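You operate a simulated robot arm through the tools that you are given. There is no shell and no other tool.

You are at the controls of a simulated robot arm. One attempt, no reset.

JOB
Sand the small slice with the block that the grit card names, then wax it.
Fine: wax with the felt pad; block and felt pad go back. Set down upright: what you pick out, felt pad. A coat counts when it lies all over at full strength: go over it till it gets no stronger. What is to be rubbed or washed off counts as gone when no trace of it is left.

It is judged by the outcome, as a careful person would: the job done as asked, and still so three seconds after it is handed in. It fails if anything else is knocked over, pushed out of place, dropped, spilled or broken.

ROBOT AND FRAMES
A 6-joint arm with a two-finger parallel gripper, fixed in place. Base frame: the origin is on the floor under the middle of its stand, x ahead of it, y to its left, z up; the work surface is at about z = 80. Units: cm, rad, N and s.
With the tool pointing down near the work surface it reaches from about 24 to 64 cm from the base axis. Its first joint turns from -1.152 to 1.152 rad. Payload 2.7 kg.
The tool frame sits at the grasp point between the pads (the TCP): z along the fingers, y along the line on which they close. The tips reach 2.3 cm beyond it. Largest opening 9.4 cm; finger width 3.8, thickness 1; the body of the gripper, 5.4 by 9.6 cm, starts 3.9 cm behind the TCP.
Orientation is that of the tool frame in the base frame, as a unit quaternion [w, x, y, z]. With the fingers straight down and closing along the base's y, the tool's x points along the base's -x, its y along +y and its z along -z.

CONTROLS
- The arm moves only by the tool drive_tool. Its argument "commands" is a list of rows, each a list of 7 numbers: the gripper command, from -1 (fully open) to 1 (shut), values between in proportion, then the shift along the tool's x, y, z in units of 150 mm (1.0 is 150 mm), then the turn, a rotation vector about the tool's x, y, z in units of 60 degrees (1.0 is 60 degrees). In form: [[fingers, x, y, z, wx, wy, wz], ...]. A call has 1 to 20 rows; each row is the pose to reach, as a shift and turn from the pose commanded when the call began, along the tool's axes at that moment. A call with a number of a shift or a turn outside -1 to 1 is refused whole. Rows are played at 5 a second. More than 5 cm and 0.15 rad between two rows, or a gripper value outside its range, and nothing of the call is played. A pose out of reach is approached as far as the arm can. The call stops where the force on the tool passes 40 N (or 10 N more than at its start, if that is more) or the arm is blocked; 0.2 s more then pass. The fingers move at their own pace (about 4.5 cm/s each) and stop on an object; they squeeze with about 38 N. The grip force told is the motor's: it shows also when the fingers shut on nothing. Time passes only in rows, and 0.2 s behind the last, so rows that repeat a pose let the fingers close. The reply holds the time, the measured pose of the TCP, the force on the tool along the base axes, the opening and the grip force, in the units named above and with some noise, with the torque about the TCP (base axes, N m) and any sound that the robot's microphone picked up, and new pictures: "show" is both (left out), scene, wrist or none.
- Cameras (640 x 400 px; columns grow to the right, rows downward): "scene" is fixed at [5.86, -41.83, 141.54]; the picture's right is [0.85, -0.53, 0.00], its down [-0.30, -0.47, -0.83] and it looks along [0.44, 0.70, -0.56] (base axes); focal length 328 px, centre (320, 200). "wrist" rides on the gripper at [8.7, 1.6, -7.4] in the tool frame; the picture's right is [-0.18, 0.98, 0.00], its down [-0.58, -0.11, -0.81] and it looks along [-0.79, -0.15, 0.59] (tool axes); focal length 243 px, centre (320, 200). There is no depth. A picture from a camera that has moved, and an enlarged one, comes with that camera's place and axes in the base frame and with its lens. The place of the scene camera against the robot may be out by one fixed shift of up to 1.8 cm in any direction.
- enlarge(camera, box): a new picture of the part [left, top, right, bottom] of that camera's present view, enlarged. No time passes.
- job_done(): hands the job in; it is judged then, once.

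Places have to be worked out from the pictures, the camera data and where the tool is seen. Open the gripper and draw the arm clear of the work before you hand the job in, unless the task says otherwise.

The tools are called after ">>>" as name(argument=value, ...) on one line, values as JSON. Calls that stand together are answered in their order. drive_tool: Moves the arm, as the interface text tells. Its arguments: {"type":"object","properties":{"commands":{"type":"array","items":{"type":"array","items":{"type":"number"}}},"show":{"type":"string","enum":["both","scene","wrist","none"]}},"required":["commands"]} The other tools are called the same way: enlarge (camera, box) takes an enlarged picture of a part of a camera's view; job_done () hands the job in.

At the start:

```text
time_s: 0.0
position: [46.04, 1.28, 110.89]
tcp_rot: [0.0, 0.0, 1.0, 0.0]
contact_force: [0.3, -1.1, -0.3]
moment: [0.02, 0.04, 0.01]
grip_width: 9.4
finger_force: 0.0
```

scene: 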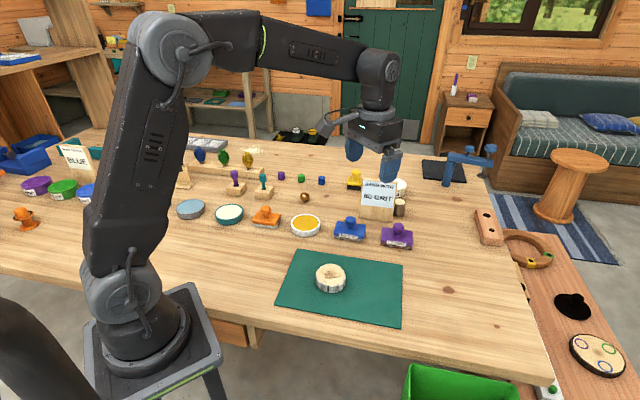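
wrist: 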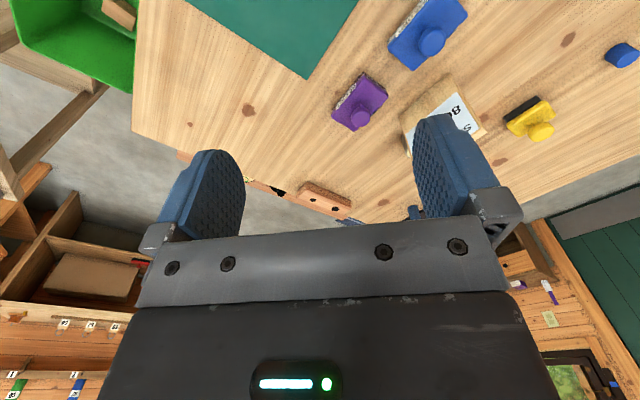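

I'll look closely at the card, blocks, slice and pads first before moving.

>>> enlarge(camera="scene", box=[340, 160, 440, 260])

>>> enlarge(camera="scene", box=[160, 140, 340, 260])

>>> enlarge(camera="scene", box=[0, 120, 180, 240])

>>> enlarge(camera="scene", box=[270, 240, 410, 330])

>>> enlarge(camera="scene", box=[460, 180, 640, 400])

```text
4.00 times, centred on (390, 210) of scene
camera zoom: at [5.86, -41.83, 141.54], right [0.85, -0.53, 0.0], down [-0.3, -0.47, -0.83], along [0.44, 0.7, -0.56], focal length 1312 px, centre (40, 160)
```

zoom: 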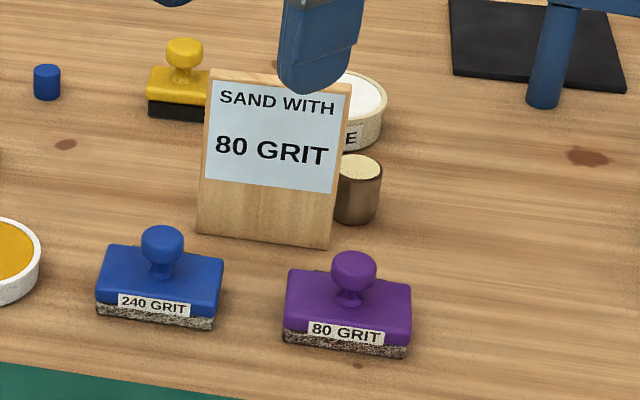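

```text
3.33 times, centred on (250, 200) of scene
camera zoom: at [5.86, -41.83, 141.54], right [0.85, -0.53, 0.0], down [-0.3, -0.47, -0.83], along [0.44, 0.7, -0.56], focal length 1093 px, centre (553, 200)
```

zoom: 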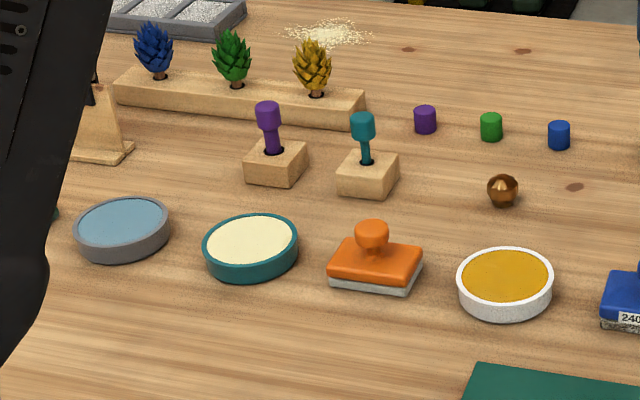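

```text
3.33 times, centred on (90, 180) of scene
camera zoom: at [5.86, -41.83, 141.54], right [0.85, -0.53, 0.0], down [-0.3, -0.47, -0.83], along [0.44, 0.7, -0.56], focal length 1093 px, centre (1087, 267)
```

zoom: 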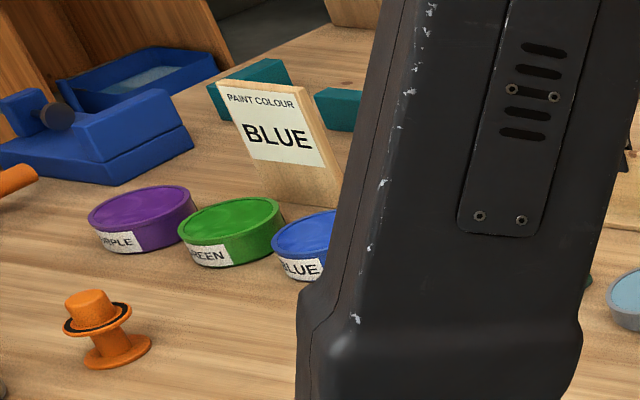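

```text
4.44 times, centred on (340, 285) of scene
camera zoom: at [5.86, -41.83, 141.54], right [0.85, -0.53, 0.0], down [-0.3, -0.47, -0.83], along [0.44, 0.7, -0.56], focal length 1458 px, centre (231, -178)
```

zoom: 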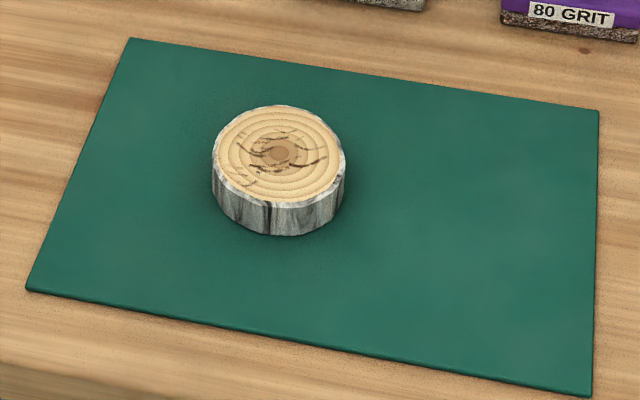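

```text
1.82 times, centred on (550, 290) of scene
camera zoom: at [5.86, -41.83, 141.54], right [0.85, -0.53, 0.0], down [-0.3, -0.47, -0.83], along [0.44, 0.7, -0.56], focal length 596 px, centre (-98, 36)
```

zoom: 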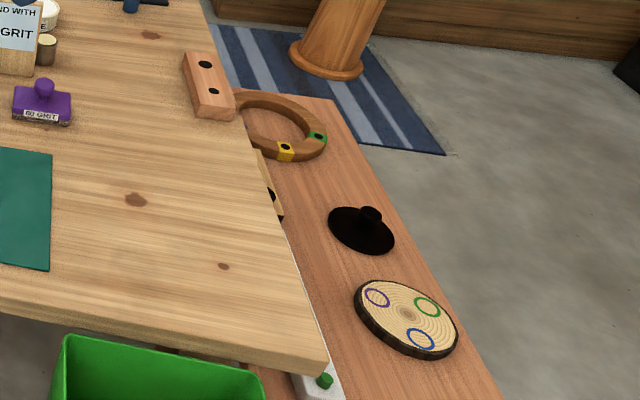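

The card says 80 GRIT, so the purple block. I need to identify which dish is wax, so I'll look closer at the dishes and the felt pad.

>>> enlarge(camera="scene", box=[285, 205, 330, 245])

>>> enlarge(camera="scene", box=[205, 195, 290, 240])

>>> enlarge(camera="scene", box=[160, 190, 215, 230])

>>> enlarge(camera="scene", box=[380, 160, 430, 225])

>>> enlarge(camera="wrist", box=[320, 0, 640, 200])

```text
10.00 times, centred on (308, 225) of scene
camera zoom: at [5.86, -41.83, 141.54], right [0.85, -0.53, 0.0], down [-0.3, -0.47, -0.83], along [0.44, 0.7, -0.56], focal length 3279 px, centre (445, -50)
```

zoom: 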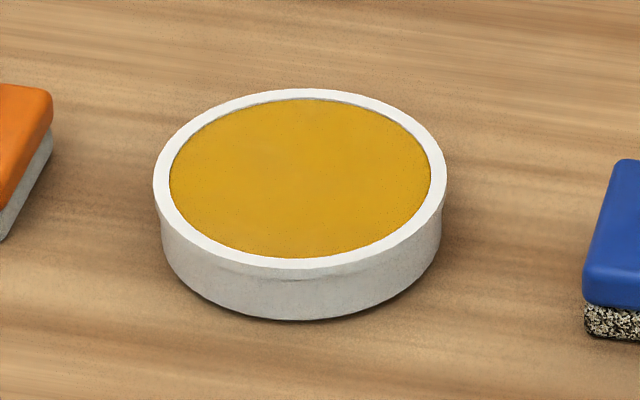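

```text
7.53 times, centred on (248, 218) of scene
camera zoom: at [5.86, -41.83, 141.54], right [0.85, -0.53, 0.0], down [-0.3, -0.47, -0.83], along [0.44, 0.7, -0.56], focal length 2469 px, centre (866, 68)
```

zoom: 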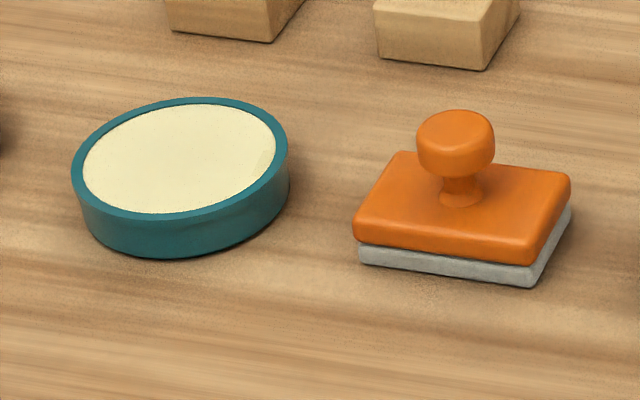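

```text
10.00 times, centred on (188, 210) of scene
camera zoom: at [5.86, -41.83, 141.54], right [0.85, -0.53, 0.0], down [-0.3, -0.47, -0.83], along [0.44, 0.7, -0.56], focal length 3279 px, centre (1645, 100)
```

zoom: 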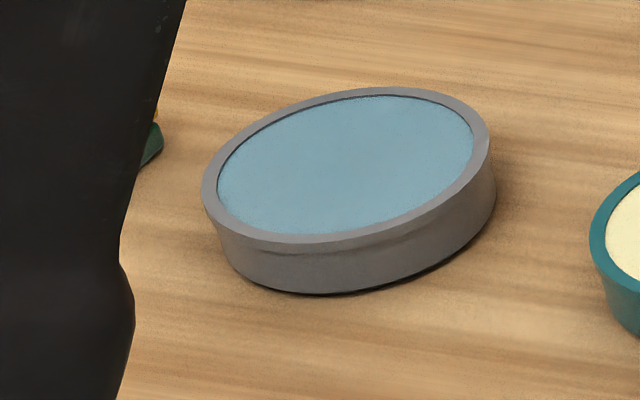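

```text
6.15 times, centred on (405, 192) of scene
camera zoom: at [5.86, -41.83, 141.54], right [0.85, -0.53, 0.0], down [-0.3, -0.47, -0.83], along [0.44, 0.7, -0.56], focal length 2018 px, centre (-203, 246)
```

zoom: 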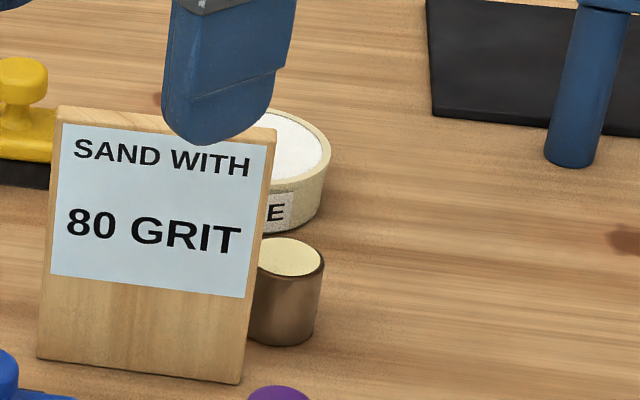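

```text
2.00 times, centred on (480, 100) of wrist
camera zoom: at [37.4, 2.85, 118.59], right [0.18, 0.98, 0.0], down [0.58, -0.11, 0.81], along [0.79, -0.15, -0.59], focal length 485 px, centre (0, 400)
```

zoom: 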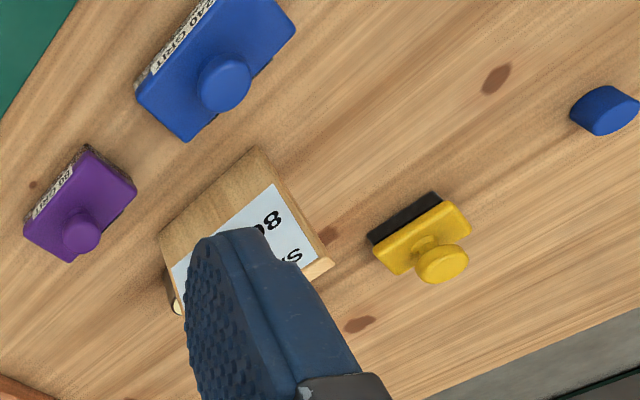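

Next I'd like to see the left side dishes from the wrist camera to find any labels; nothing is in the way at this height, so I swing the tool left and back, turned about 35°.

>>> drive_tool(commands=[[-1, 0.187, 0.169, -0.02, 0, 0, -0.117], [-1, 0.373, 0.339, -0.04, 0, 0, -0.233], [-1, 0.56, 0.508, -0.06, 0, 0, -0.35], [-1, 0.747, 0.678, -0.08, 0, 0, -0.467], [-1, 0.933, 0.847, -0.1, 0, 0, -0.583], [-1, 0.933, 0.847, -0.1, 0, 0, -0.583]], show="both")

```text
time_s: 1.4
position: [32.16, 14.02, 112.52]
tcp_rot: [0.0, -0.302, 0.953, -0.001]
contact_force: [0.2, 0.5, -0.1]
moment: [0.02, -0.03, -0.03]
grip_width: 9.39
finger_force: 0.1
camera wrist: at [24.11, 10.37, 120.11], right [-0.41, 0.91, 0.0], down [0.54, 0.24, 0.81], along [0.73, 0.33, -0.59], focal length 243 px, centre (320, 200)
```

scene: 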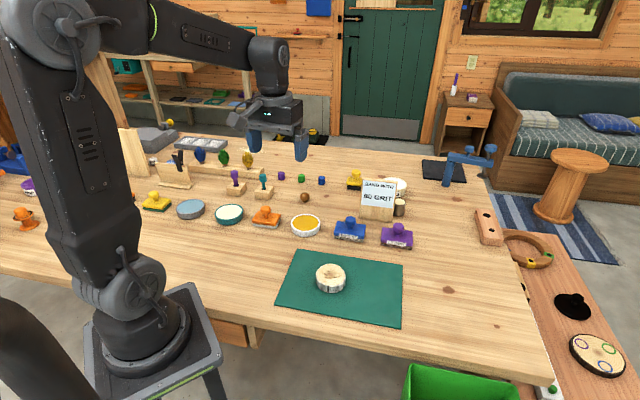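
wrist: 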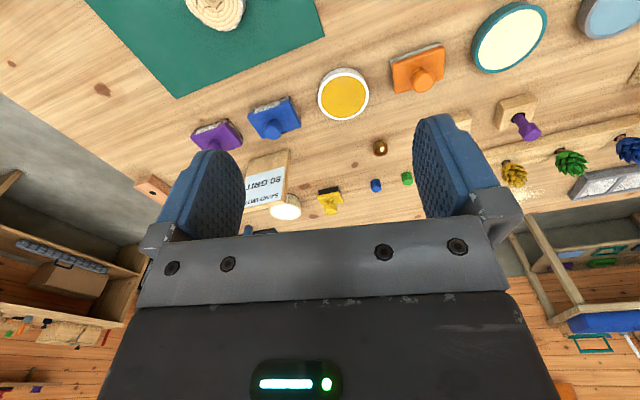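

A second yellow tool appears near the grey dish. I enlarge that area and the dishes in both views.

>>> enlarge(camera="scene", box=[100, 120, 300, 245])

>>> enlarge(camera="wrist", box=[300, 0, 640, 212])

>>> enlarge(camera="wrist", box=[180, 50, 400, 240])

>>> enlarge(camera="scene", box=[320, 155, 420, 260])

```text
3.20 times, centred on (200, 182) of scene
camera zoom: at [5.86, -41.83, 141.54], right [0.85, -0.53, 0.0], down [-0.3, -0.47, -0.83], along [0.44, 0.7, -0.56], focal length 1049 px, centre (704, 256)
```

zoom: 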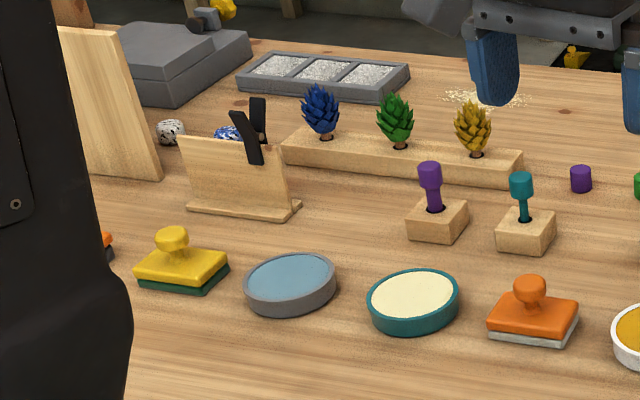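

```text
1.88 times, centred on (470, 106) of wrist
camera zoom: at [24.11, 10.37, 120.11], right [-0.41, 0.91, 0.0], down [0.54, 0.24, 0.81], along [0.73, 0.33, -0.59], focal length 457 px, centre (38, 377)
```

zoom: 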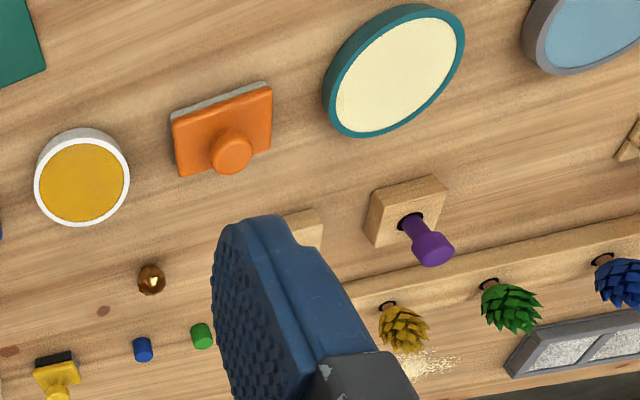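

```text
2.11 times, centred on (290, 145) of wrist
camera zoom: at [24.11, 10.37, 120.11], right [-0.41, 0.91, 0.0], down [0.54, 0.24, 0.81], along [0.73, 0.33, -0.59], focal length 511 px, centre (383, 316)
```

zoom: 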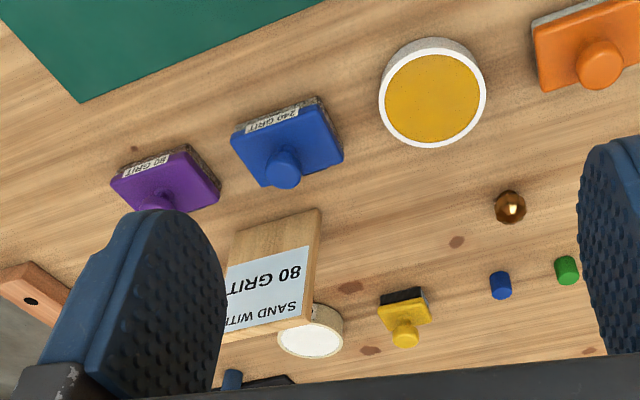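

```text
3.81 times, centred on (370, 208) of scene
camera zoom: at [5.86, -41.83, 141.54], right [0.85, -0.53, 0.0], down [-0.3, -0.47, -0.83], along [0.44, 0.7, -0.56], focal length 1249 px, centre (130, 171)
```

zoom: 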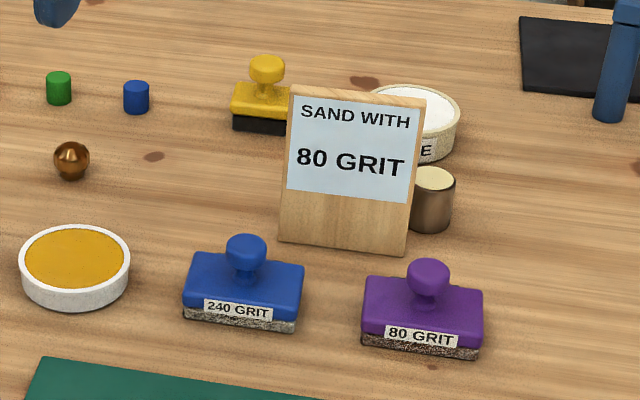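

Amber-in-white looks like the wax and the cream-in-teal is ambiguous; I'll look for further hints (labels on the far sides, wall notes) before committing.

>>> enlarge(camera="wrist", box=[450, 0, 640, 120])

>>> enlarge(camera="scene", box=[90, 0, 340, 140])

>>> enlarge(camera="wrist", box=[0, 150, 180, 400])

>>> enlarge(camera="wrist", box=[500, 200, 640, 400])

>>> enlarge(camera="scene", box=[330, 0, 520, 140])

>>> enlarge(camera="scene", box=[380, 340, 640, 400])

```text
3.33 times, centred on (545, 60) of wrist
camera zoom: at [24.11, 10.37, 120.11], right [-0.41, 0.91, 0.0], down [0.54, 0.24, 0.81], along [0.73, 0.33, -0.59], focal length 809 px, centre (-430, 667)
```

zoom: 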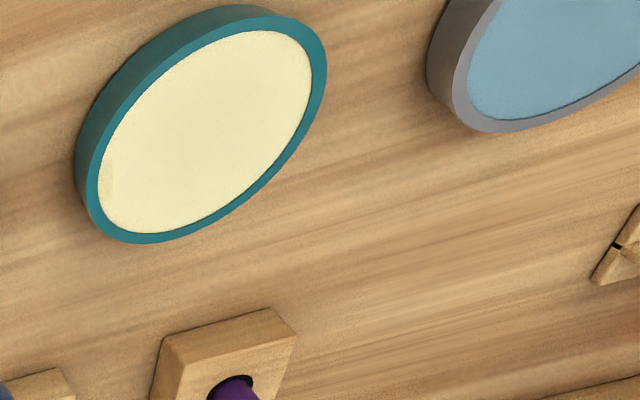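

```text
2.56 times, centred on (215, 70) of scene
camera zoom: at [5.86, -41.83, 141.54], right [0.85, -0.53, 0.0], down [-0.3, -0.47, -0.83], along [0.44, 0.7, -0.56], focal length 840 px, centre (589, 533)
```

zoom: 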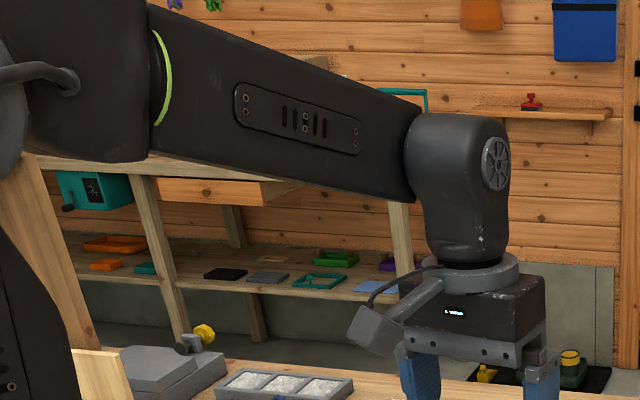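

```text
1.60 times, centred on (90, 275) of wrist
camera zoom: at [24.11, 10.37, 120.11], right [-0.41, 0.91, 0.0], down [0.54, 0.24, 0.81], along [0.73, 0.33, -0.59], focal length 388 px, centre (688, 80)
```

zoom: 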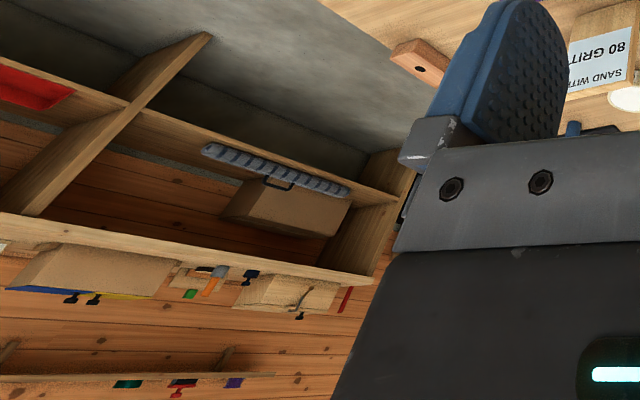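

```text
2.00 times, centred on (570, 300) of wrist
camera zoom: at [24.11, 10.37, 120.11], right [-0.41, 0.91, 0.0], down [0.54, 0.24, 0.81], along [0.73, 0.33, -0.59], focal length 485 px, centre (-180, 0)
```

zoom: 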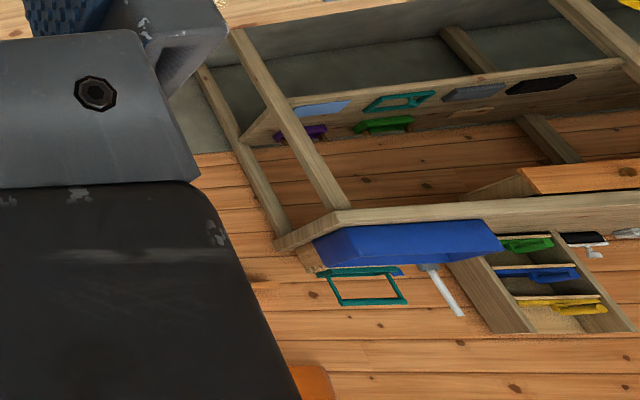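

```text
2.86 times, centred on (425, 70) of scene
camera zoom: at [5.86, -41.83, 141.54], right [0.85, -0.53, 0.0], down [-0.3, -0.47, -0.83], along [0.44, 0.7, -0.56], focal length 937 px, centre (20, 571)
```

zoom: 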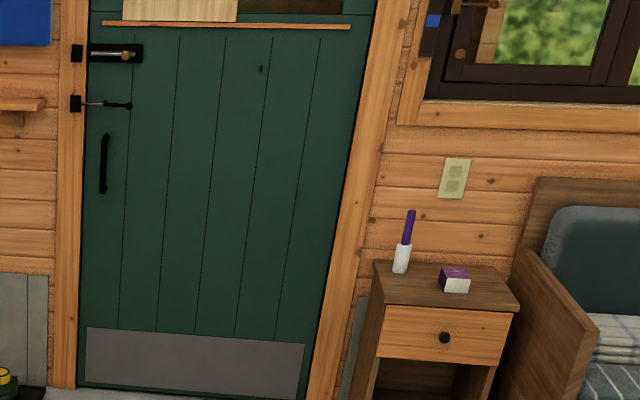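

```text
2.46 times, centred on (510, 370) of scene
camera zoom: at [5.86, -41.83, 141.54], right [0.85, -0.53, 0.0], down [-0.3, -0.47, -0.83], along [0.44, 0.7, -0.56], focal length 807 px, centre (-148, -218)
```

zoom: 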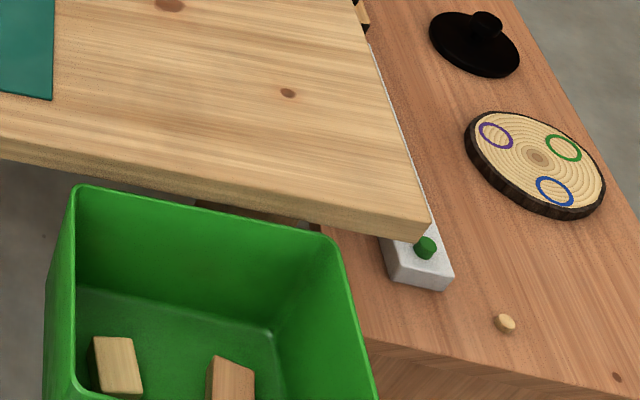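

No legend found; amber in the white dish is the most wax-like, right next to the felt pad. Now I move the gripper toward the purple 80-grit block (I judge it near x 61, y 6) staying high at z≈100 for a close wrist view.

>>> drive_tool(commands=[[-1, -0.065, -0.193, 0.167, 0, 0, 0.097], [-1, -0.13, -0.385, 0.333, 0, 0, 0.195], [-1, -0.195, -0.578, 0.5, 0, 0, 0.292], [-1, -0.26, -0.77, 0.667, 0, 0, 0.39], [-1, -0.325, -0.963, 0.833, 0, 0, 0.487], [-1, -0.325, -0.963, 0.833, 0, 0, 0.487]], show="both")

```text
time_s: 2.8
position: [44.51, 4.76, 100.04]
tcp_rot: [0.0, -0.05, 0.999, 0.0]
contact_force: [-0.8, -0.5, 0.5]
moment: [-0.01, -0.02, 0.0]
grip_width: 9.41
finger_force: 0.1
camera wrist: at [35.82, 5.52, 107.65], right [0.09, 1.0, 0.0], down [0.59, -0.05, 0.81], along [0.8, -0.07, -0.59], focal length 243 px, centre (320, 200)
```

scene: 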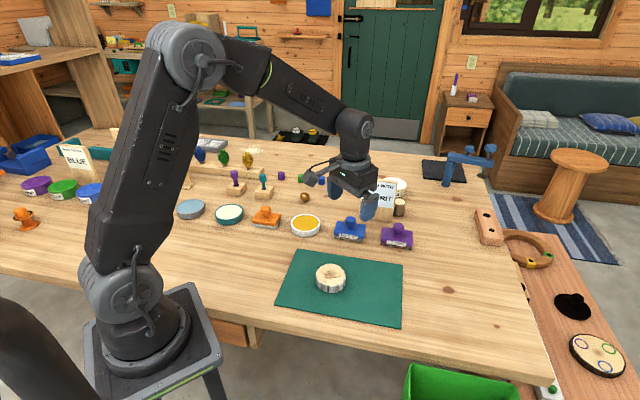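
wrist: 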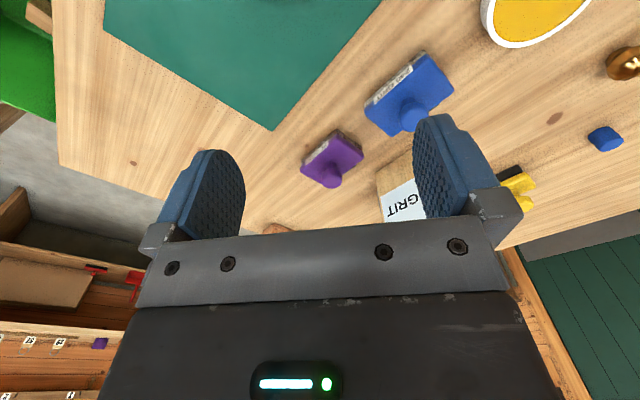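

>>> enlarge(camera="wrist", box=[280, 110, 400, 210])

>>> enlarge(camera="scene", box=[370, 205, 430, 260])

>>> enlarge(camera="scene", box=[240, 195, 300, 240])

```text
4.00 times, centred on (340, 160) of wrist
camera zoom: at [35.82, 5.52, 107.65], right [0.09, 1.0, 0.0], down [0.59, -0.05, 0.81], along [0.8, -0.07, -0.59], focal length 970 px, centre (240, 360)
```

zoom: 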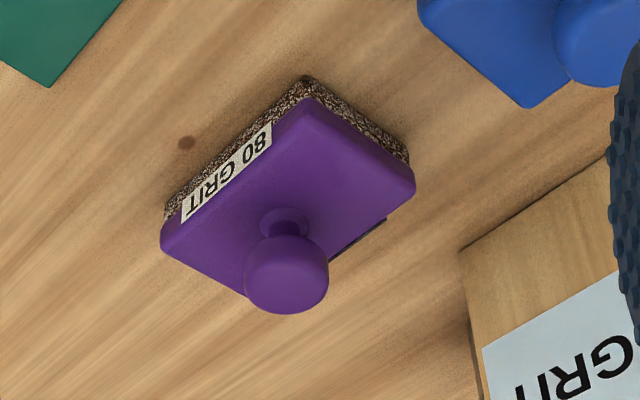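

```text
7.27 times, centred on (400, 232) of scene
camera zoom: at [5.86, -41.83, 141.54], right [0.85, -0.53, 0.0], down [-0.3, -0.47, -0.83], along [0.44, 0.7, -0.56], focal length 2385 px, centre (-262, -36)
```

zoom: 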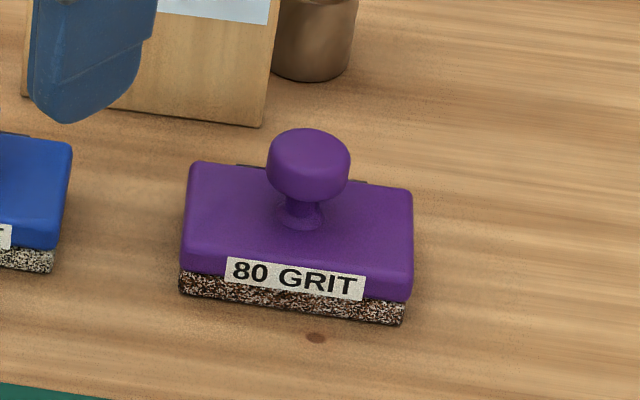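

```text
8.89 times, centred on (270, 218) of scene
camera zoom: at [5.86, -41.83, 141.54], right [0.85, -0.53, 0.0], down [-0.3, -0.47, -0.83], along [0.44, 0.7, -0.56], focal length 2915 px, centre (764, 44)
```

zoom: 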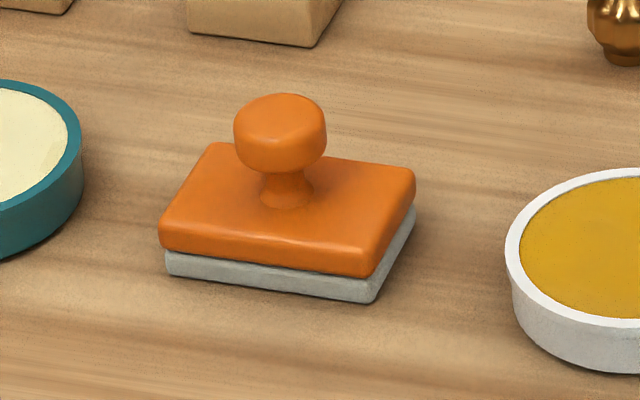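

From the wrist view I judge the 80-grit block centre at about (61.85, 4.9), 8.2 x 5.4 cm, long axis at -45° and knob top near z 85.4; the card stands ~8.5 cm behind it. I turn the tool so the fingers close along the block's short side and approach high.

>>> drive_tool(commands=[[-0.38, -0.128, -0.012, 0.043, 0, 0, 0.121], [-0.38, -0.256, -0.023, 0.086, 0, 0, 0.241], [-0.38, -0.384, -0.035, 0.129, 0, 0, 0.362], [-0.38, -0.513, -0.046, 0.171, 0, 0, 0.483], [-0.38, -0.641, -0.058, 0.214, 0, 0, 0.604], [-0.38, -0.769, -0.069, 0.257, 0, 0, 0.724], [-0.38, -0.897, -0.081, 0.3, 0, 0, 0.845], [-0.38, -0.897, -0.081, 0.3, 0, 0, 0.845]], show="both")

```text
time_s: 4.6
position: [57.77, 5.01, 95.4]
tcp_rot: [-0.001, 0.382, 0.924, 0.0]
contact_force: [0.5, -0.3, 0.6]
moment: [-0.01, -0.03, -0.01]
grip_width: 6.49
finger_force: 0.1
camera wrist: at [52.89, 12.24, 103.01], right [0.83, 0.56, 0.0], down [0.33, -0.49, 0.81], along [0.46, -0.67, -0.59], focal length 243 px, centre (320, 200)
```

scene: 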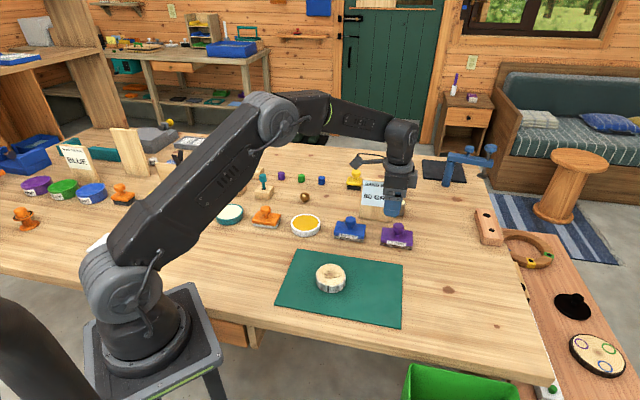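
wrist: 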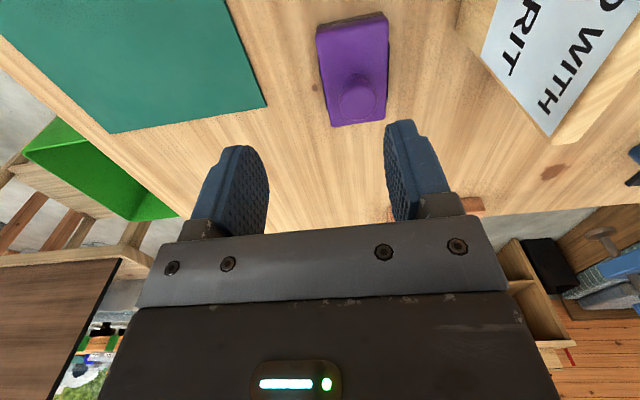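

Now the left side is less occluded and another orange tool shows near the blue paint; I check it and the close wrist view of the block.

>>> enlarge(camera="scene", box=[0, 120, 160, 240])

>>> enlarge(camera="wrist", box=[290, 0, 430, 140])

>>> enlarge(camera="scene", box=[360, 165, 430, 255])

```text
3.33 times, centred on (80, 180) of scene
camera zoom: at [5.86, -41.83, 141.54], right [0.85, -0.53, 0.0], down [-0.3, -0.47, -0.83], along [0.44, 0.7, -0.56], focal length 1093 px, centre (1120, 267)
```

zoom: 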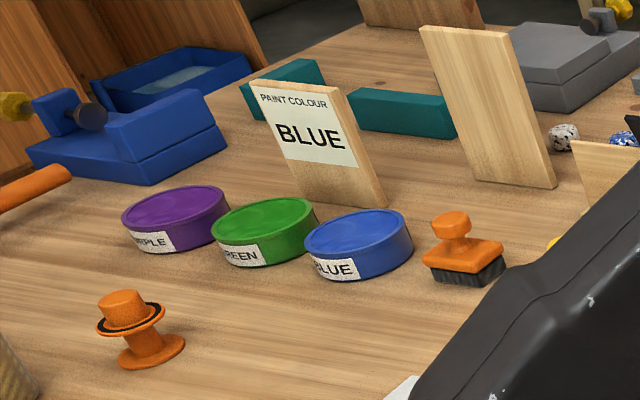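

```text
2.86 times, centred on (360, 70) of wrist
camera zoom: at [52.89, 12.24, 103.01], right [0.83, 0.56, 0.0], down [0.33, -0.49, 0.81], along [0.46, -0.67, -0.59], focal length 693 px, centre (206, 571)
```

zoom: 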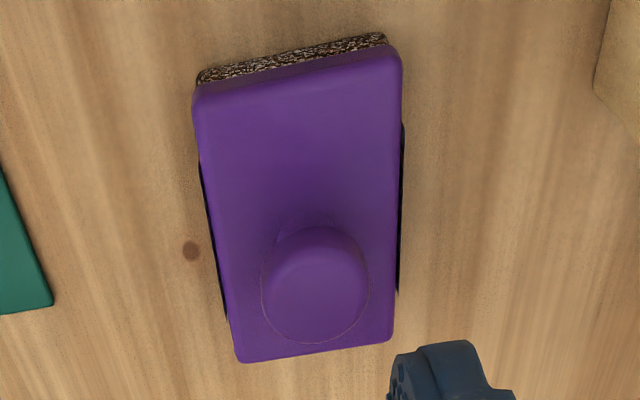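

```text
4.44 times, centred on (395, 210) of scene
camera zoom: at [5.86, -41.83, 141.54], right [0.85, -0.53, 0.0], down [-0.3, -0.47, -0.83], along [0.44, 0.7, -0.56], focal length 1458 px, centre (-13, 156)
```

zoom: 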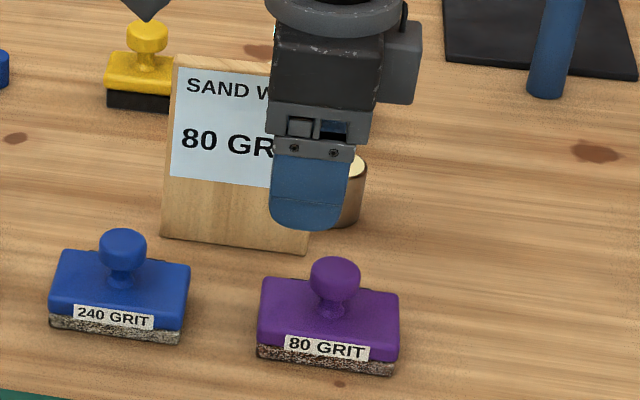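

The other orange tool is a dark-bristled brush, so the felt pad is the grey-white one by the amber dish. The block centre confirms at about (61.75, 4.9); I move directly above the knob to z≈90.

>>> drive_tool(commands=[[-0.38, -0.097, 0.091, 0.12, 0, 0, 0], [-0.38, -0.193, 0.182, 0.24, 0, 0, 0], [-0.38, -0.193, 0.182, 0.36, 0, 0, 0], [-0.38, -0.193, 0.182, 0.36, 0, 0, 0]], show="both")

```text
time_s: 5.6
position: [61.8, 5.03, 90.04]
tcp_rot: [0.001, 0.382, 0.924, -0.001]
contact_force: [-0.7, 0.2, -0.4]
moment: [0.01, -0.02, 0.04]
grip_width: 6.51
finger_force: 0.0
camera wrist: at [56.84, 12.25, 97.59], right [0.82, 0.57, 0.0], down [0.33, -0.49, 0.81], along [0.46, -0.66, -0.59], focal length 243 px, centre (320, 200)
```

scene: 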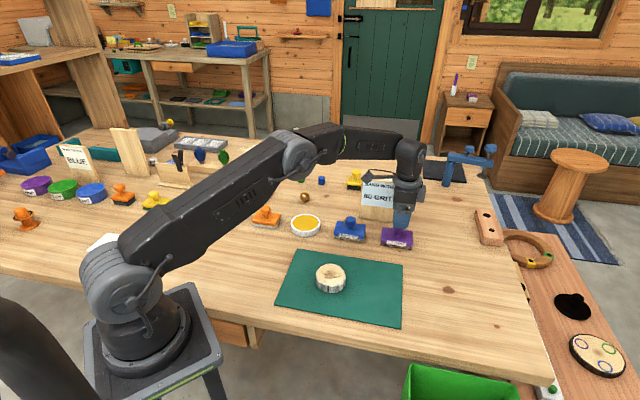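
wrist: 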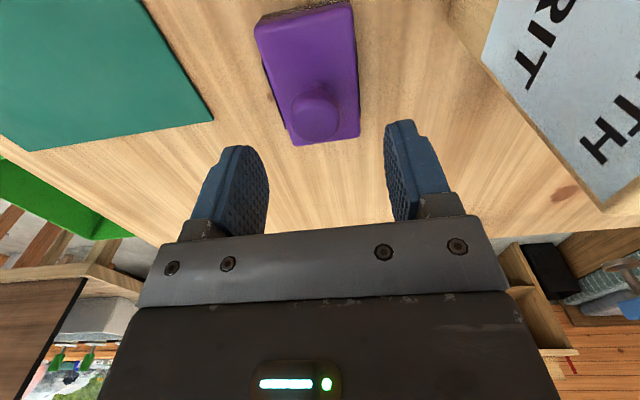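

The knob sits between the fingers; I zoom in to check the fine centring before descending.

>>> enlarge(camera="wrist", box=[240, 0, 400, 160])

```text
2.50 times, centred on (320, 80) of wrist
camera zoom: at [56.84, 12.25, 97.59], right [0.82, 0.57, 0.0], down [0.33, -0.49, 0.81], along [0.46, -0.66, -0.59], focal length 606 px, centre (320, 500)
```

zoom: 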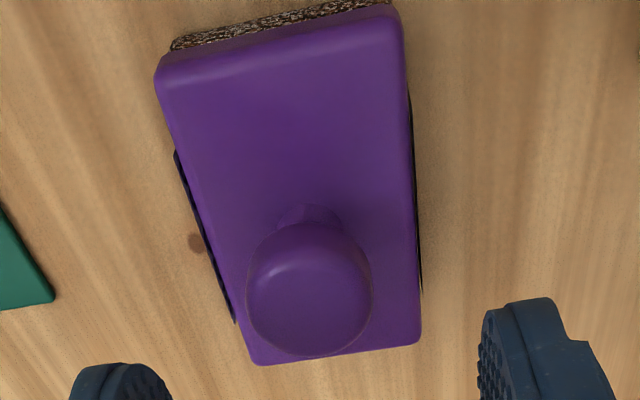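

Knob centre is ~0.2 cm off in the tool's -y; I correct, descend to z≈84.9 with the tips just above the block's plate, and close on the knob.

>>> drive_tool(commands=[[-0.38, 0.01, -0.017, 0.11, 0, 0, 0], [-0.38, 0.01, -0.017, 0.22, 0, 0, 0], [-0.38, 0.01, -0.017, 0.3, 0, 0, 0], [-0.38, 0.01, -0.017, 0.342, 0, 0, 0], [-0.38, 0.01, -0.017, 0.342, 0, 0, 0]], show="both")

```text
time_s: 6.8
position: [61.53, 4.87, 85.0]
tcp_rot: [0.0, 0.382, 0.924, 0.001]
contact_force: [0.7, -0.5, -0.1]
moment: [0.0, 0.03, 0.01]
grip_width: 6.48
finger_force: 0.0
camera wrist: at [56.58, 12.14, 92.58], right [0.82, 0.57, 0.0], down [0.33, -0.49, 0.81], along [0.46, -0.66, -0.59], focal length 243 px, centre (320, 200)
```

scene: 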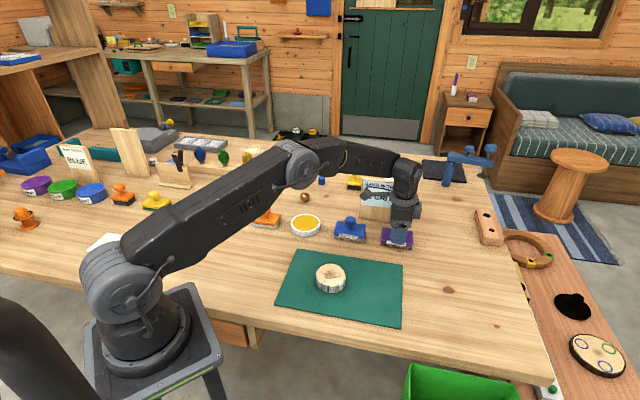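
wrist: 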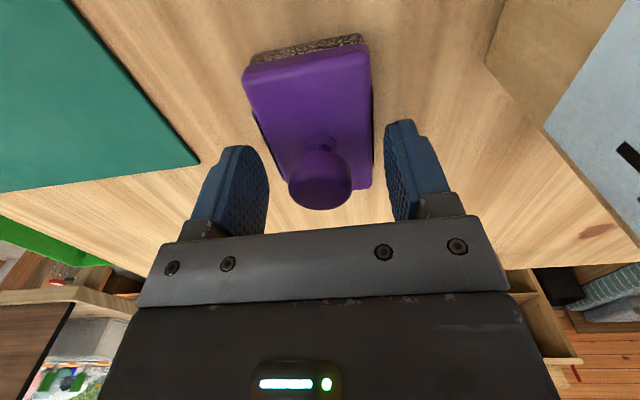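

The knob is centred at the grasp point with no contact force; I close the fingers on it.

>>> drive_tool(commands=[[0.2, 0, 0, 0, 0, 0, 0], [1, 0, 0, 0, 0, 0, 0], [1, 0, 0, 0, 0, 0, 0], [1, 0, 0, 0, 0, 0, 0], [1, 0, 0, 0, 0, 0, 0]], show="both")

>>> enlarge(camera="wrist", box=[200, 20, 440, 250])

>>> enlarge(camera="scene", box=[360, 185, 440, 260])

```text
time_s: 8.0
position: [61.59, 4.86, 85.09]
tcp_rot: [0.001, 0.381, 0.924, 0.0]
contact_force: [1.0, -0.7, 0.4]
moment: [-0.02, 0.0, 0.03]
grip_width: 2.9
finger_force: 38.1
camera wrist: at [56.58, 12.14, 92.58], right [0.82, 0.57, 0.0], down [0.33, -0.49, 0.81], along [0.46, -0.66, -0.59], focal length 243 px, centre (320, 200)
```

scene: 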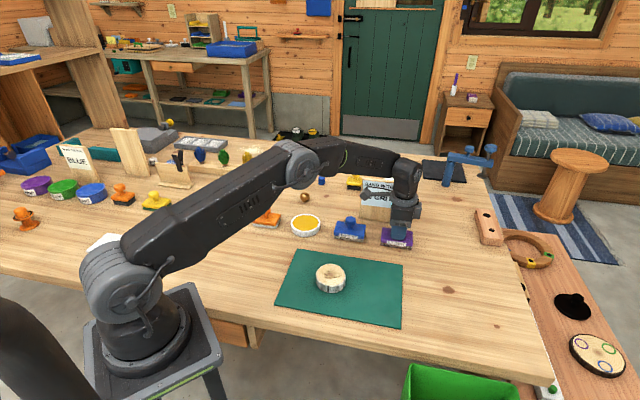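
wrist: 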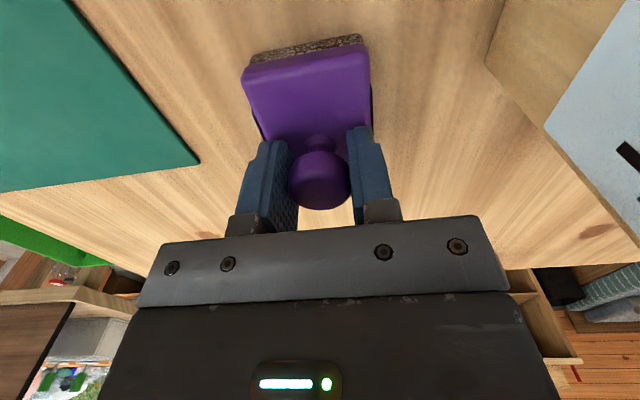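

```text
1.74 times, centred on (320, 135) of wrist
camera zoom: at [56.58, 12.14, 92.58], right [0.82, 0.57, 0.0], down [0.33, -0.49, 0.81], along [0.46, -0.66, -0.59], focal length 422 px, centre (320, 313)
```

zoom: 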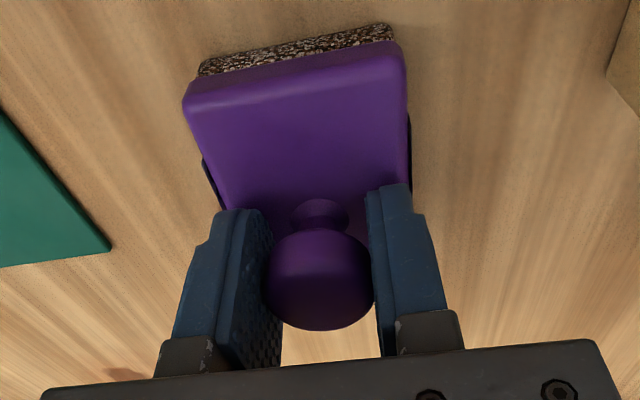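

```text
5.33 times, centred on (400, 222) of scene
camera zoom: at [5.86, -41.83, 141.54], right [0.85, -0.53, 0.0], down [-0.3, -0.47, -0.83], along [0.44, 0.7, -0.56], focal length 1749 px, centre (-107, 80)
```

zoom: 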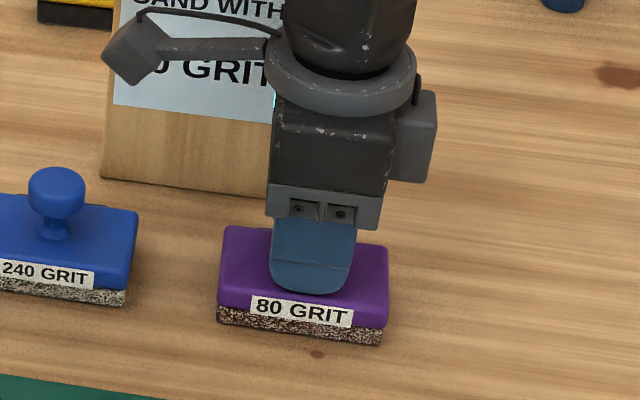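

Gripped (2.9 cm, 38 N). Home pose for the block: TCP (61.55, 4.86, 85.05), tool yaw -45°. I lift straight up, then go to a spot from which the wrist camera sees the slice beside the block.

>>> drive_tool(commands=[[1, 0, 0, -0.1, 0, 0, 0], [1, 0, 0, -0.3, 0, 0, 0], [1, 0, 0, -0.5, 0, 0, 0], [1, 0, 0, -0.7, 0, 0, 0], [1, 0.21, -0.147, -0.83, 0, 0, 0], [1, 0.42, -0.294, -0.83, 0, 0, 0], [1, 0.63, -0.441, -0.83, 0, 0, 0], [1, 0.84, -0.588, -0.83, 0, 0, 0], [1, 0.84, -0.588, -0.83, 0, 0, 0]], show="both")

>>> enlarge(camera="scene", box=[290, 180, 450, 280])

>>> enlarge(camera="wrist", box=[100, 0, 420, 250])

```text
time_s: 10.0
position: [46.43, 7.46, 97.61]
tcp_rot: [-0.001, 0.382, 0.924, 0.0]
contact_force: [-0.1, -0.9, -1.9]
moment: [0.0, -0.03, 0.01]
grip_width: 2.91
finger_force: 37.8
camera wrist: at [41.51, 14.65, 105.22], right [0.82, 0.57, 0.0], down [0.33, -0.49, 0.81], along [0.46, -0.66, -0.59], focal length 243 px, centre (320, 200)
```

scene: 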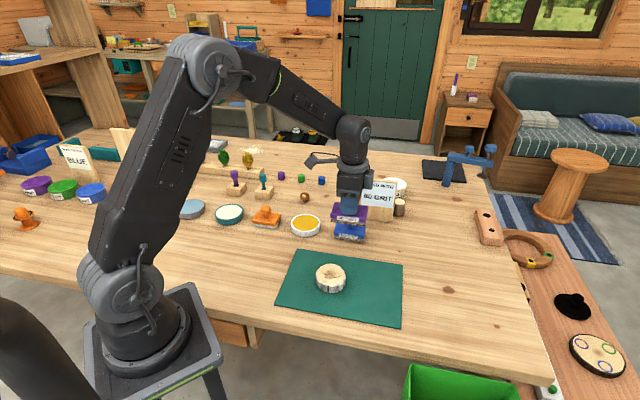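
wrist: 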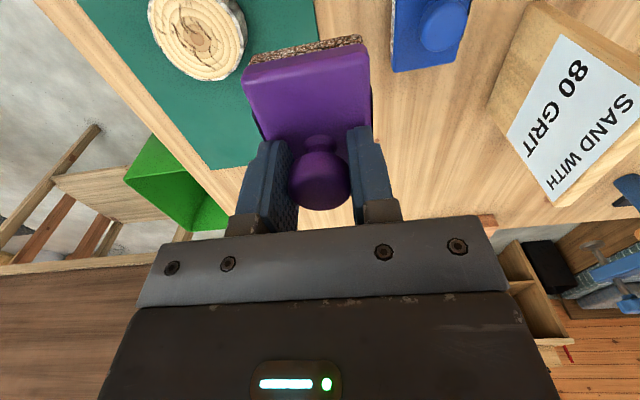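

```text
4.00 times, centred on (370, 230) of scene
camera zoom: at [5.86, -41.83, 141.54], right [0.85, -0.53, 0.0], down [-0.3, -0.47, -0.83], along [0.44, 0.7, -0.56], focal length 1312 px, centre (120, 80)
```

zoom: 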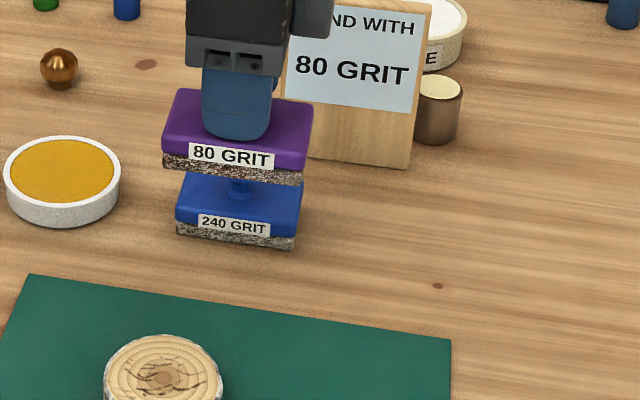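

```text
1.60 times, centred on (260, 125) of wrist
camera zoom: at [41.51, 14.65, 105.22], right [0.82, 0.57, 0.0], down [0.33, -0.49, 0.81], along [0.46, -0.66, -0.59], focal length 388 px, centre (416, 320)
```

zoom: 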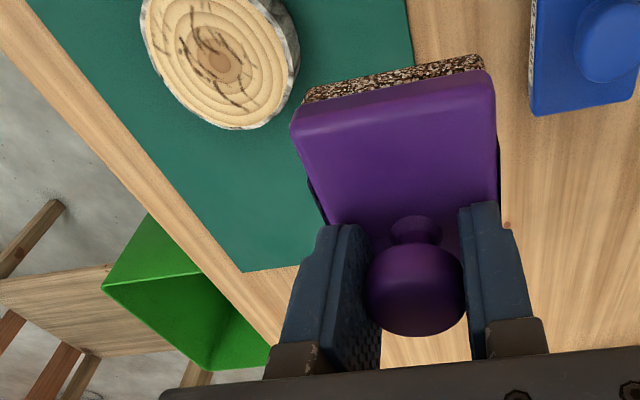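

Block held firmly and upright. Slice centre works out at about (37.95, 2.1), radius 3.5, top near z 82.4. I move the block above it, bottom about 3 cm clear.

>>> drive_tool(commands=[[1, 0.05, -0.217, 0.1, 0, 0, 0], [1, 0.1, -0.433, 0.2, 0, 0, 0], [1, 0.15, -0.65, 0.3, 0, 0, 0], [1, 0.15, -0.65, 0.473, 0, 0, 0], [1, 0.15, -0.65, 0.473, 0, 0, 0]], show="both")

>>> enlarge(camera="scene", box=[270, 220, 410, 330])

>>> enlarge(camera="wrist", box=[180, 0, 440, 220])

```text
time_s: 11.2
position: [37.9, 2.16, 90.32]
tcp_rot: [0.0, 0.382, 0.924, -0.001]
contact_force: [0.4, 0.3, -1.5]
moment: [-0.04, -0.01, -0.01]
grip_width: 2.9
finger_force: 37.7
camera wrist: at [32.95, 9.45, 97.86], right [0.82, 0.57, 0.0], down [0.33, -0.49, 0.81], along [0.46, -0.66, -0.59], focal length 243 px, centre (320, 200)
```

scene: 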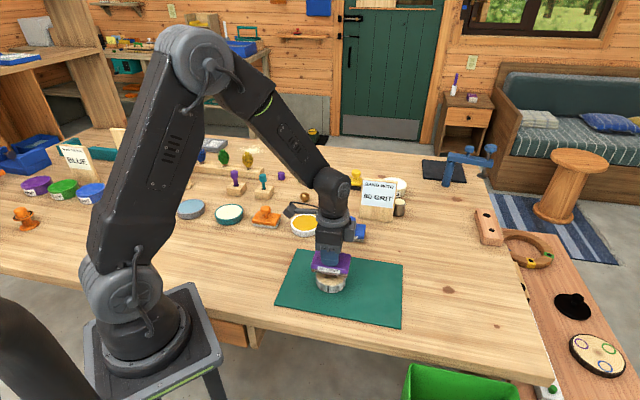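
wrist: 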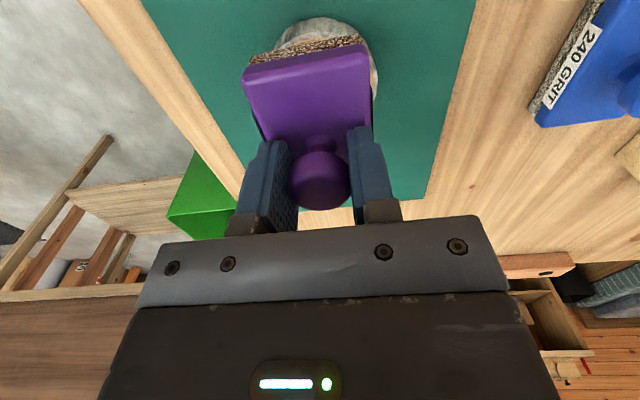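

```text
3.64 times, centred on (340, 275) of scene
camera zoom: at [5.86, -41.83, 141.54], right [0.85, -0.53, 0.0], down [-0.3, -0.47, -0.83], along [0.44, 0.7, -0.56], focal length 1192 px, centre (247, -73)
```

zoom: 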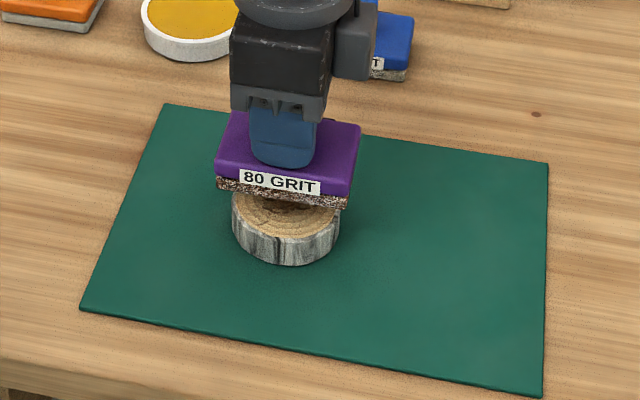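

```text
1.82 times, centred on (310, 110) of wrist
camera zoom: at [32.95, 9.45, 97.86], right [0.82, 0.57, 0.0], down [0.33, -0.49, 0.81], along [0.46, -0.66, -0.59], focal length 441 px, centre (338, 364)
```

zoom: 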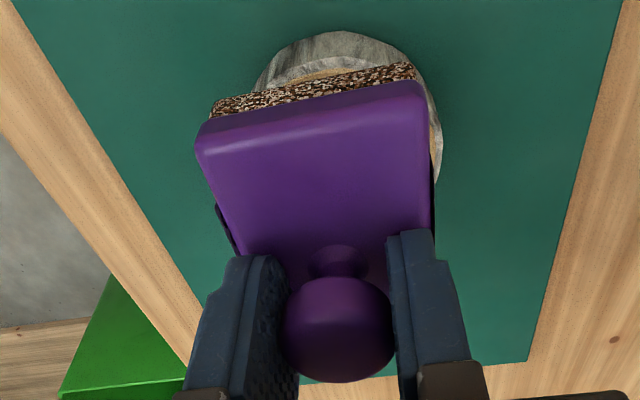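

The block hovers over the slice, slightly offset toward the tool's -y (~0.4 cm). I correct by +0.3 cm in y and lower gently to find contact.

>>> drive_tool(commands=[[1, 0, 0.02, 0.06, 0, 0, 0], [1, 0, 0.02, 0.12, 0, 0, 0], [1, 0, 0.02, 0.15, 0, 0, 0], [1, 0, 0.02, 0.165, 0, 0, 0], [1, 0, 0.02, 0.165, 0, 0, 0]], show="scene")

>>> enlarge(camera="scene", box=[290, 230, 380, 310])

```text
time_s: 12.4
position: [38.18, 2.29, 87.97]
tcp_rot: [0.0, 0.382, 0.924, 0.0]
contact_force: [0.0, -0.2, -1.7]
moment: [0.0, 0.01, 0.01]
grip_width: 2.91
finger_force: 38.0
```

scene: 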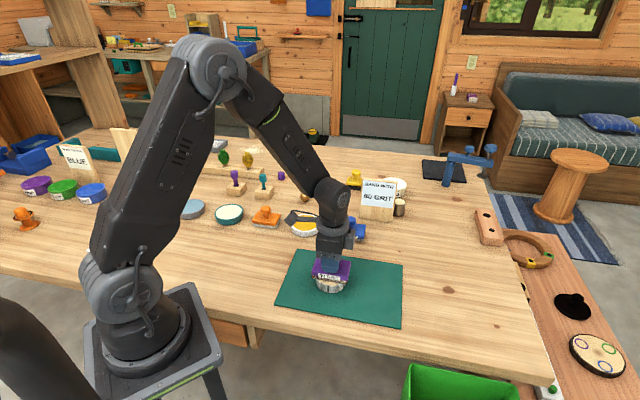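

```text
5.00 times, centred on (335, 270) of scene
camera zoom: at [5.86, -41.83, 141.54], right [0.85, -0.53, 0.0], down [-0.3, -0.47, -0.83], along [0.44, 0.7, -0.56], focal length 1640 px, centre (245, -150)
```

zoom: 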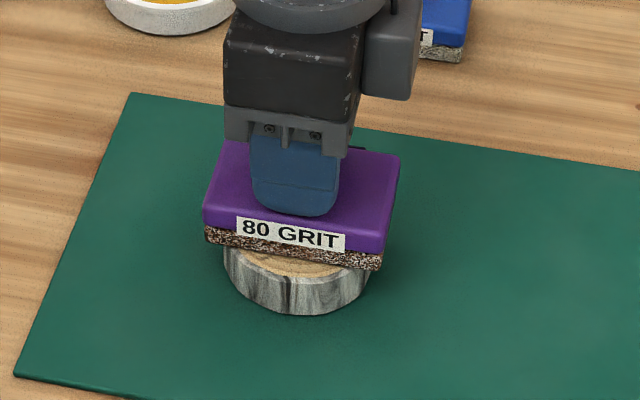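

No contact yet (only block weight ~1.7 N). I lower in small steps.

>>> drive_tool(commands=[[1, 0, 0, 0.014, 0, 0, 0], [1, 0, 0, 0.028, 0, 0, 0], [1, 0, 0, 0.028, 0, 0, 0]], show="none")

```text
time_s: 13.3
position: [38.27, 2.49, 87.77]
tcp_rot: [0.002, 0.382, 0.924, 0.002]
contact_force: [-1.8, -1.6, 7.8]
moment: [-0.03, 0.18, -0.03]
grip_width: 2.87
finger_force: 37.9
stopped in row 3: the force on the tool passed its limit at 41 N (the readings are from after the stop); the commanded pose is now the measured one
```

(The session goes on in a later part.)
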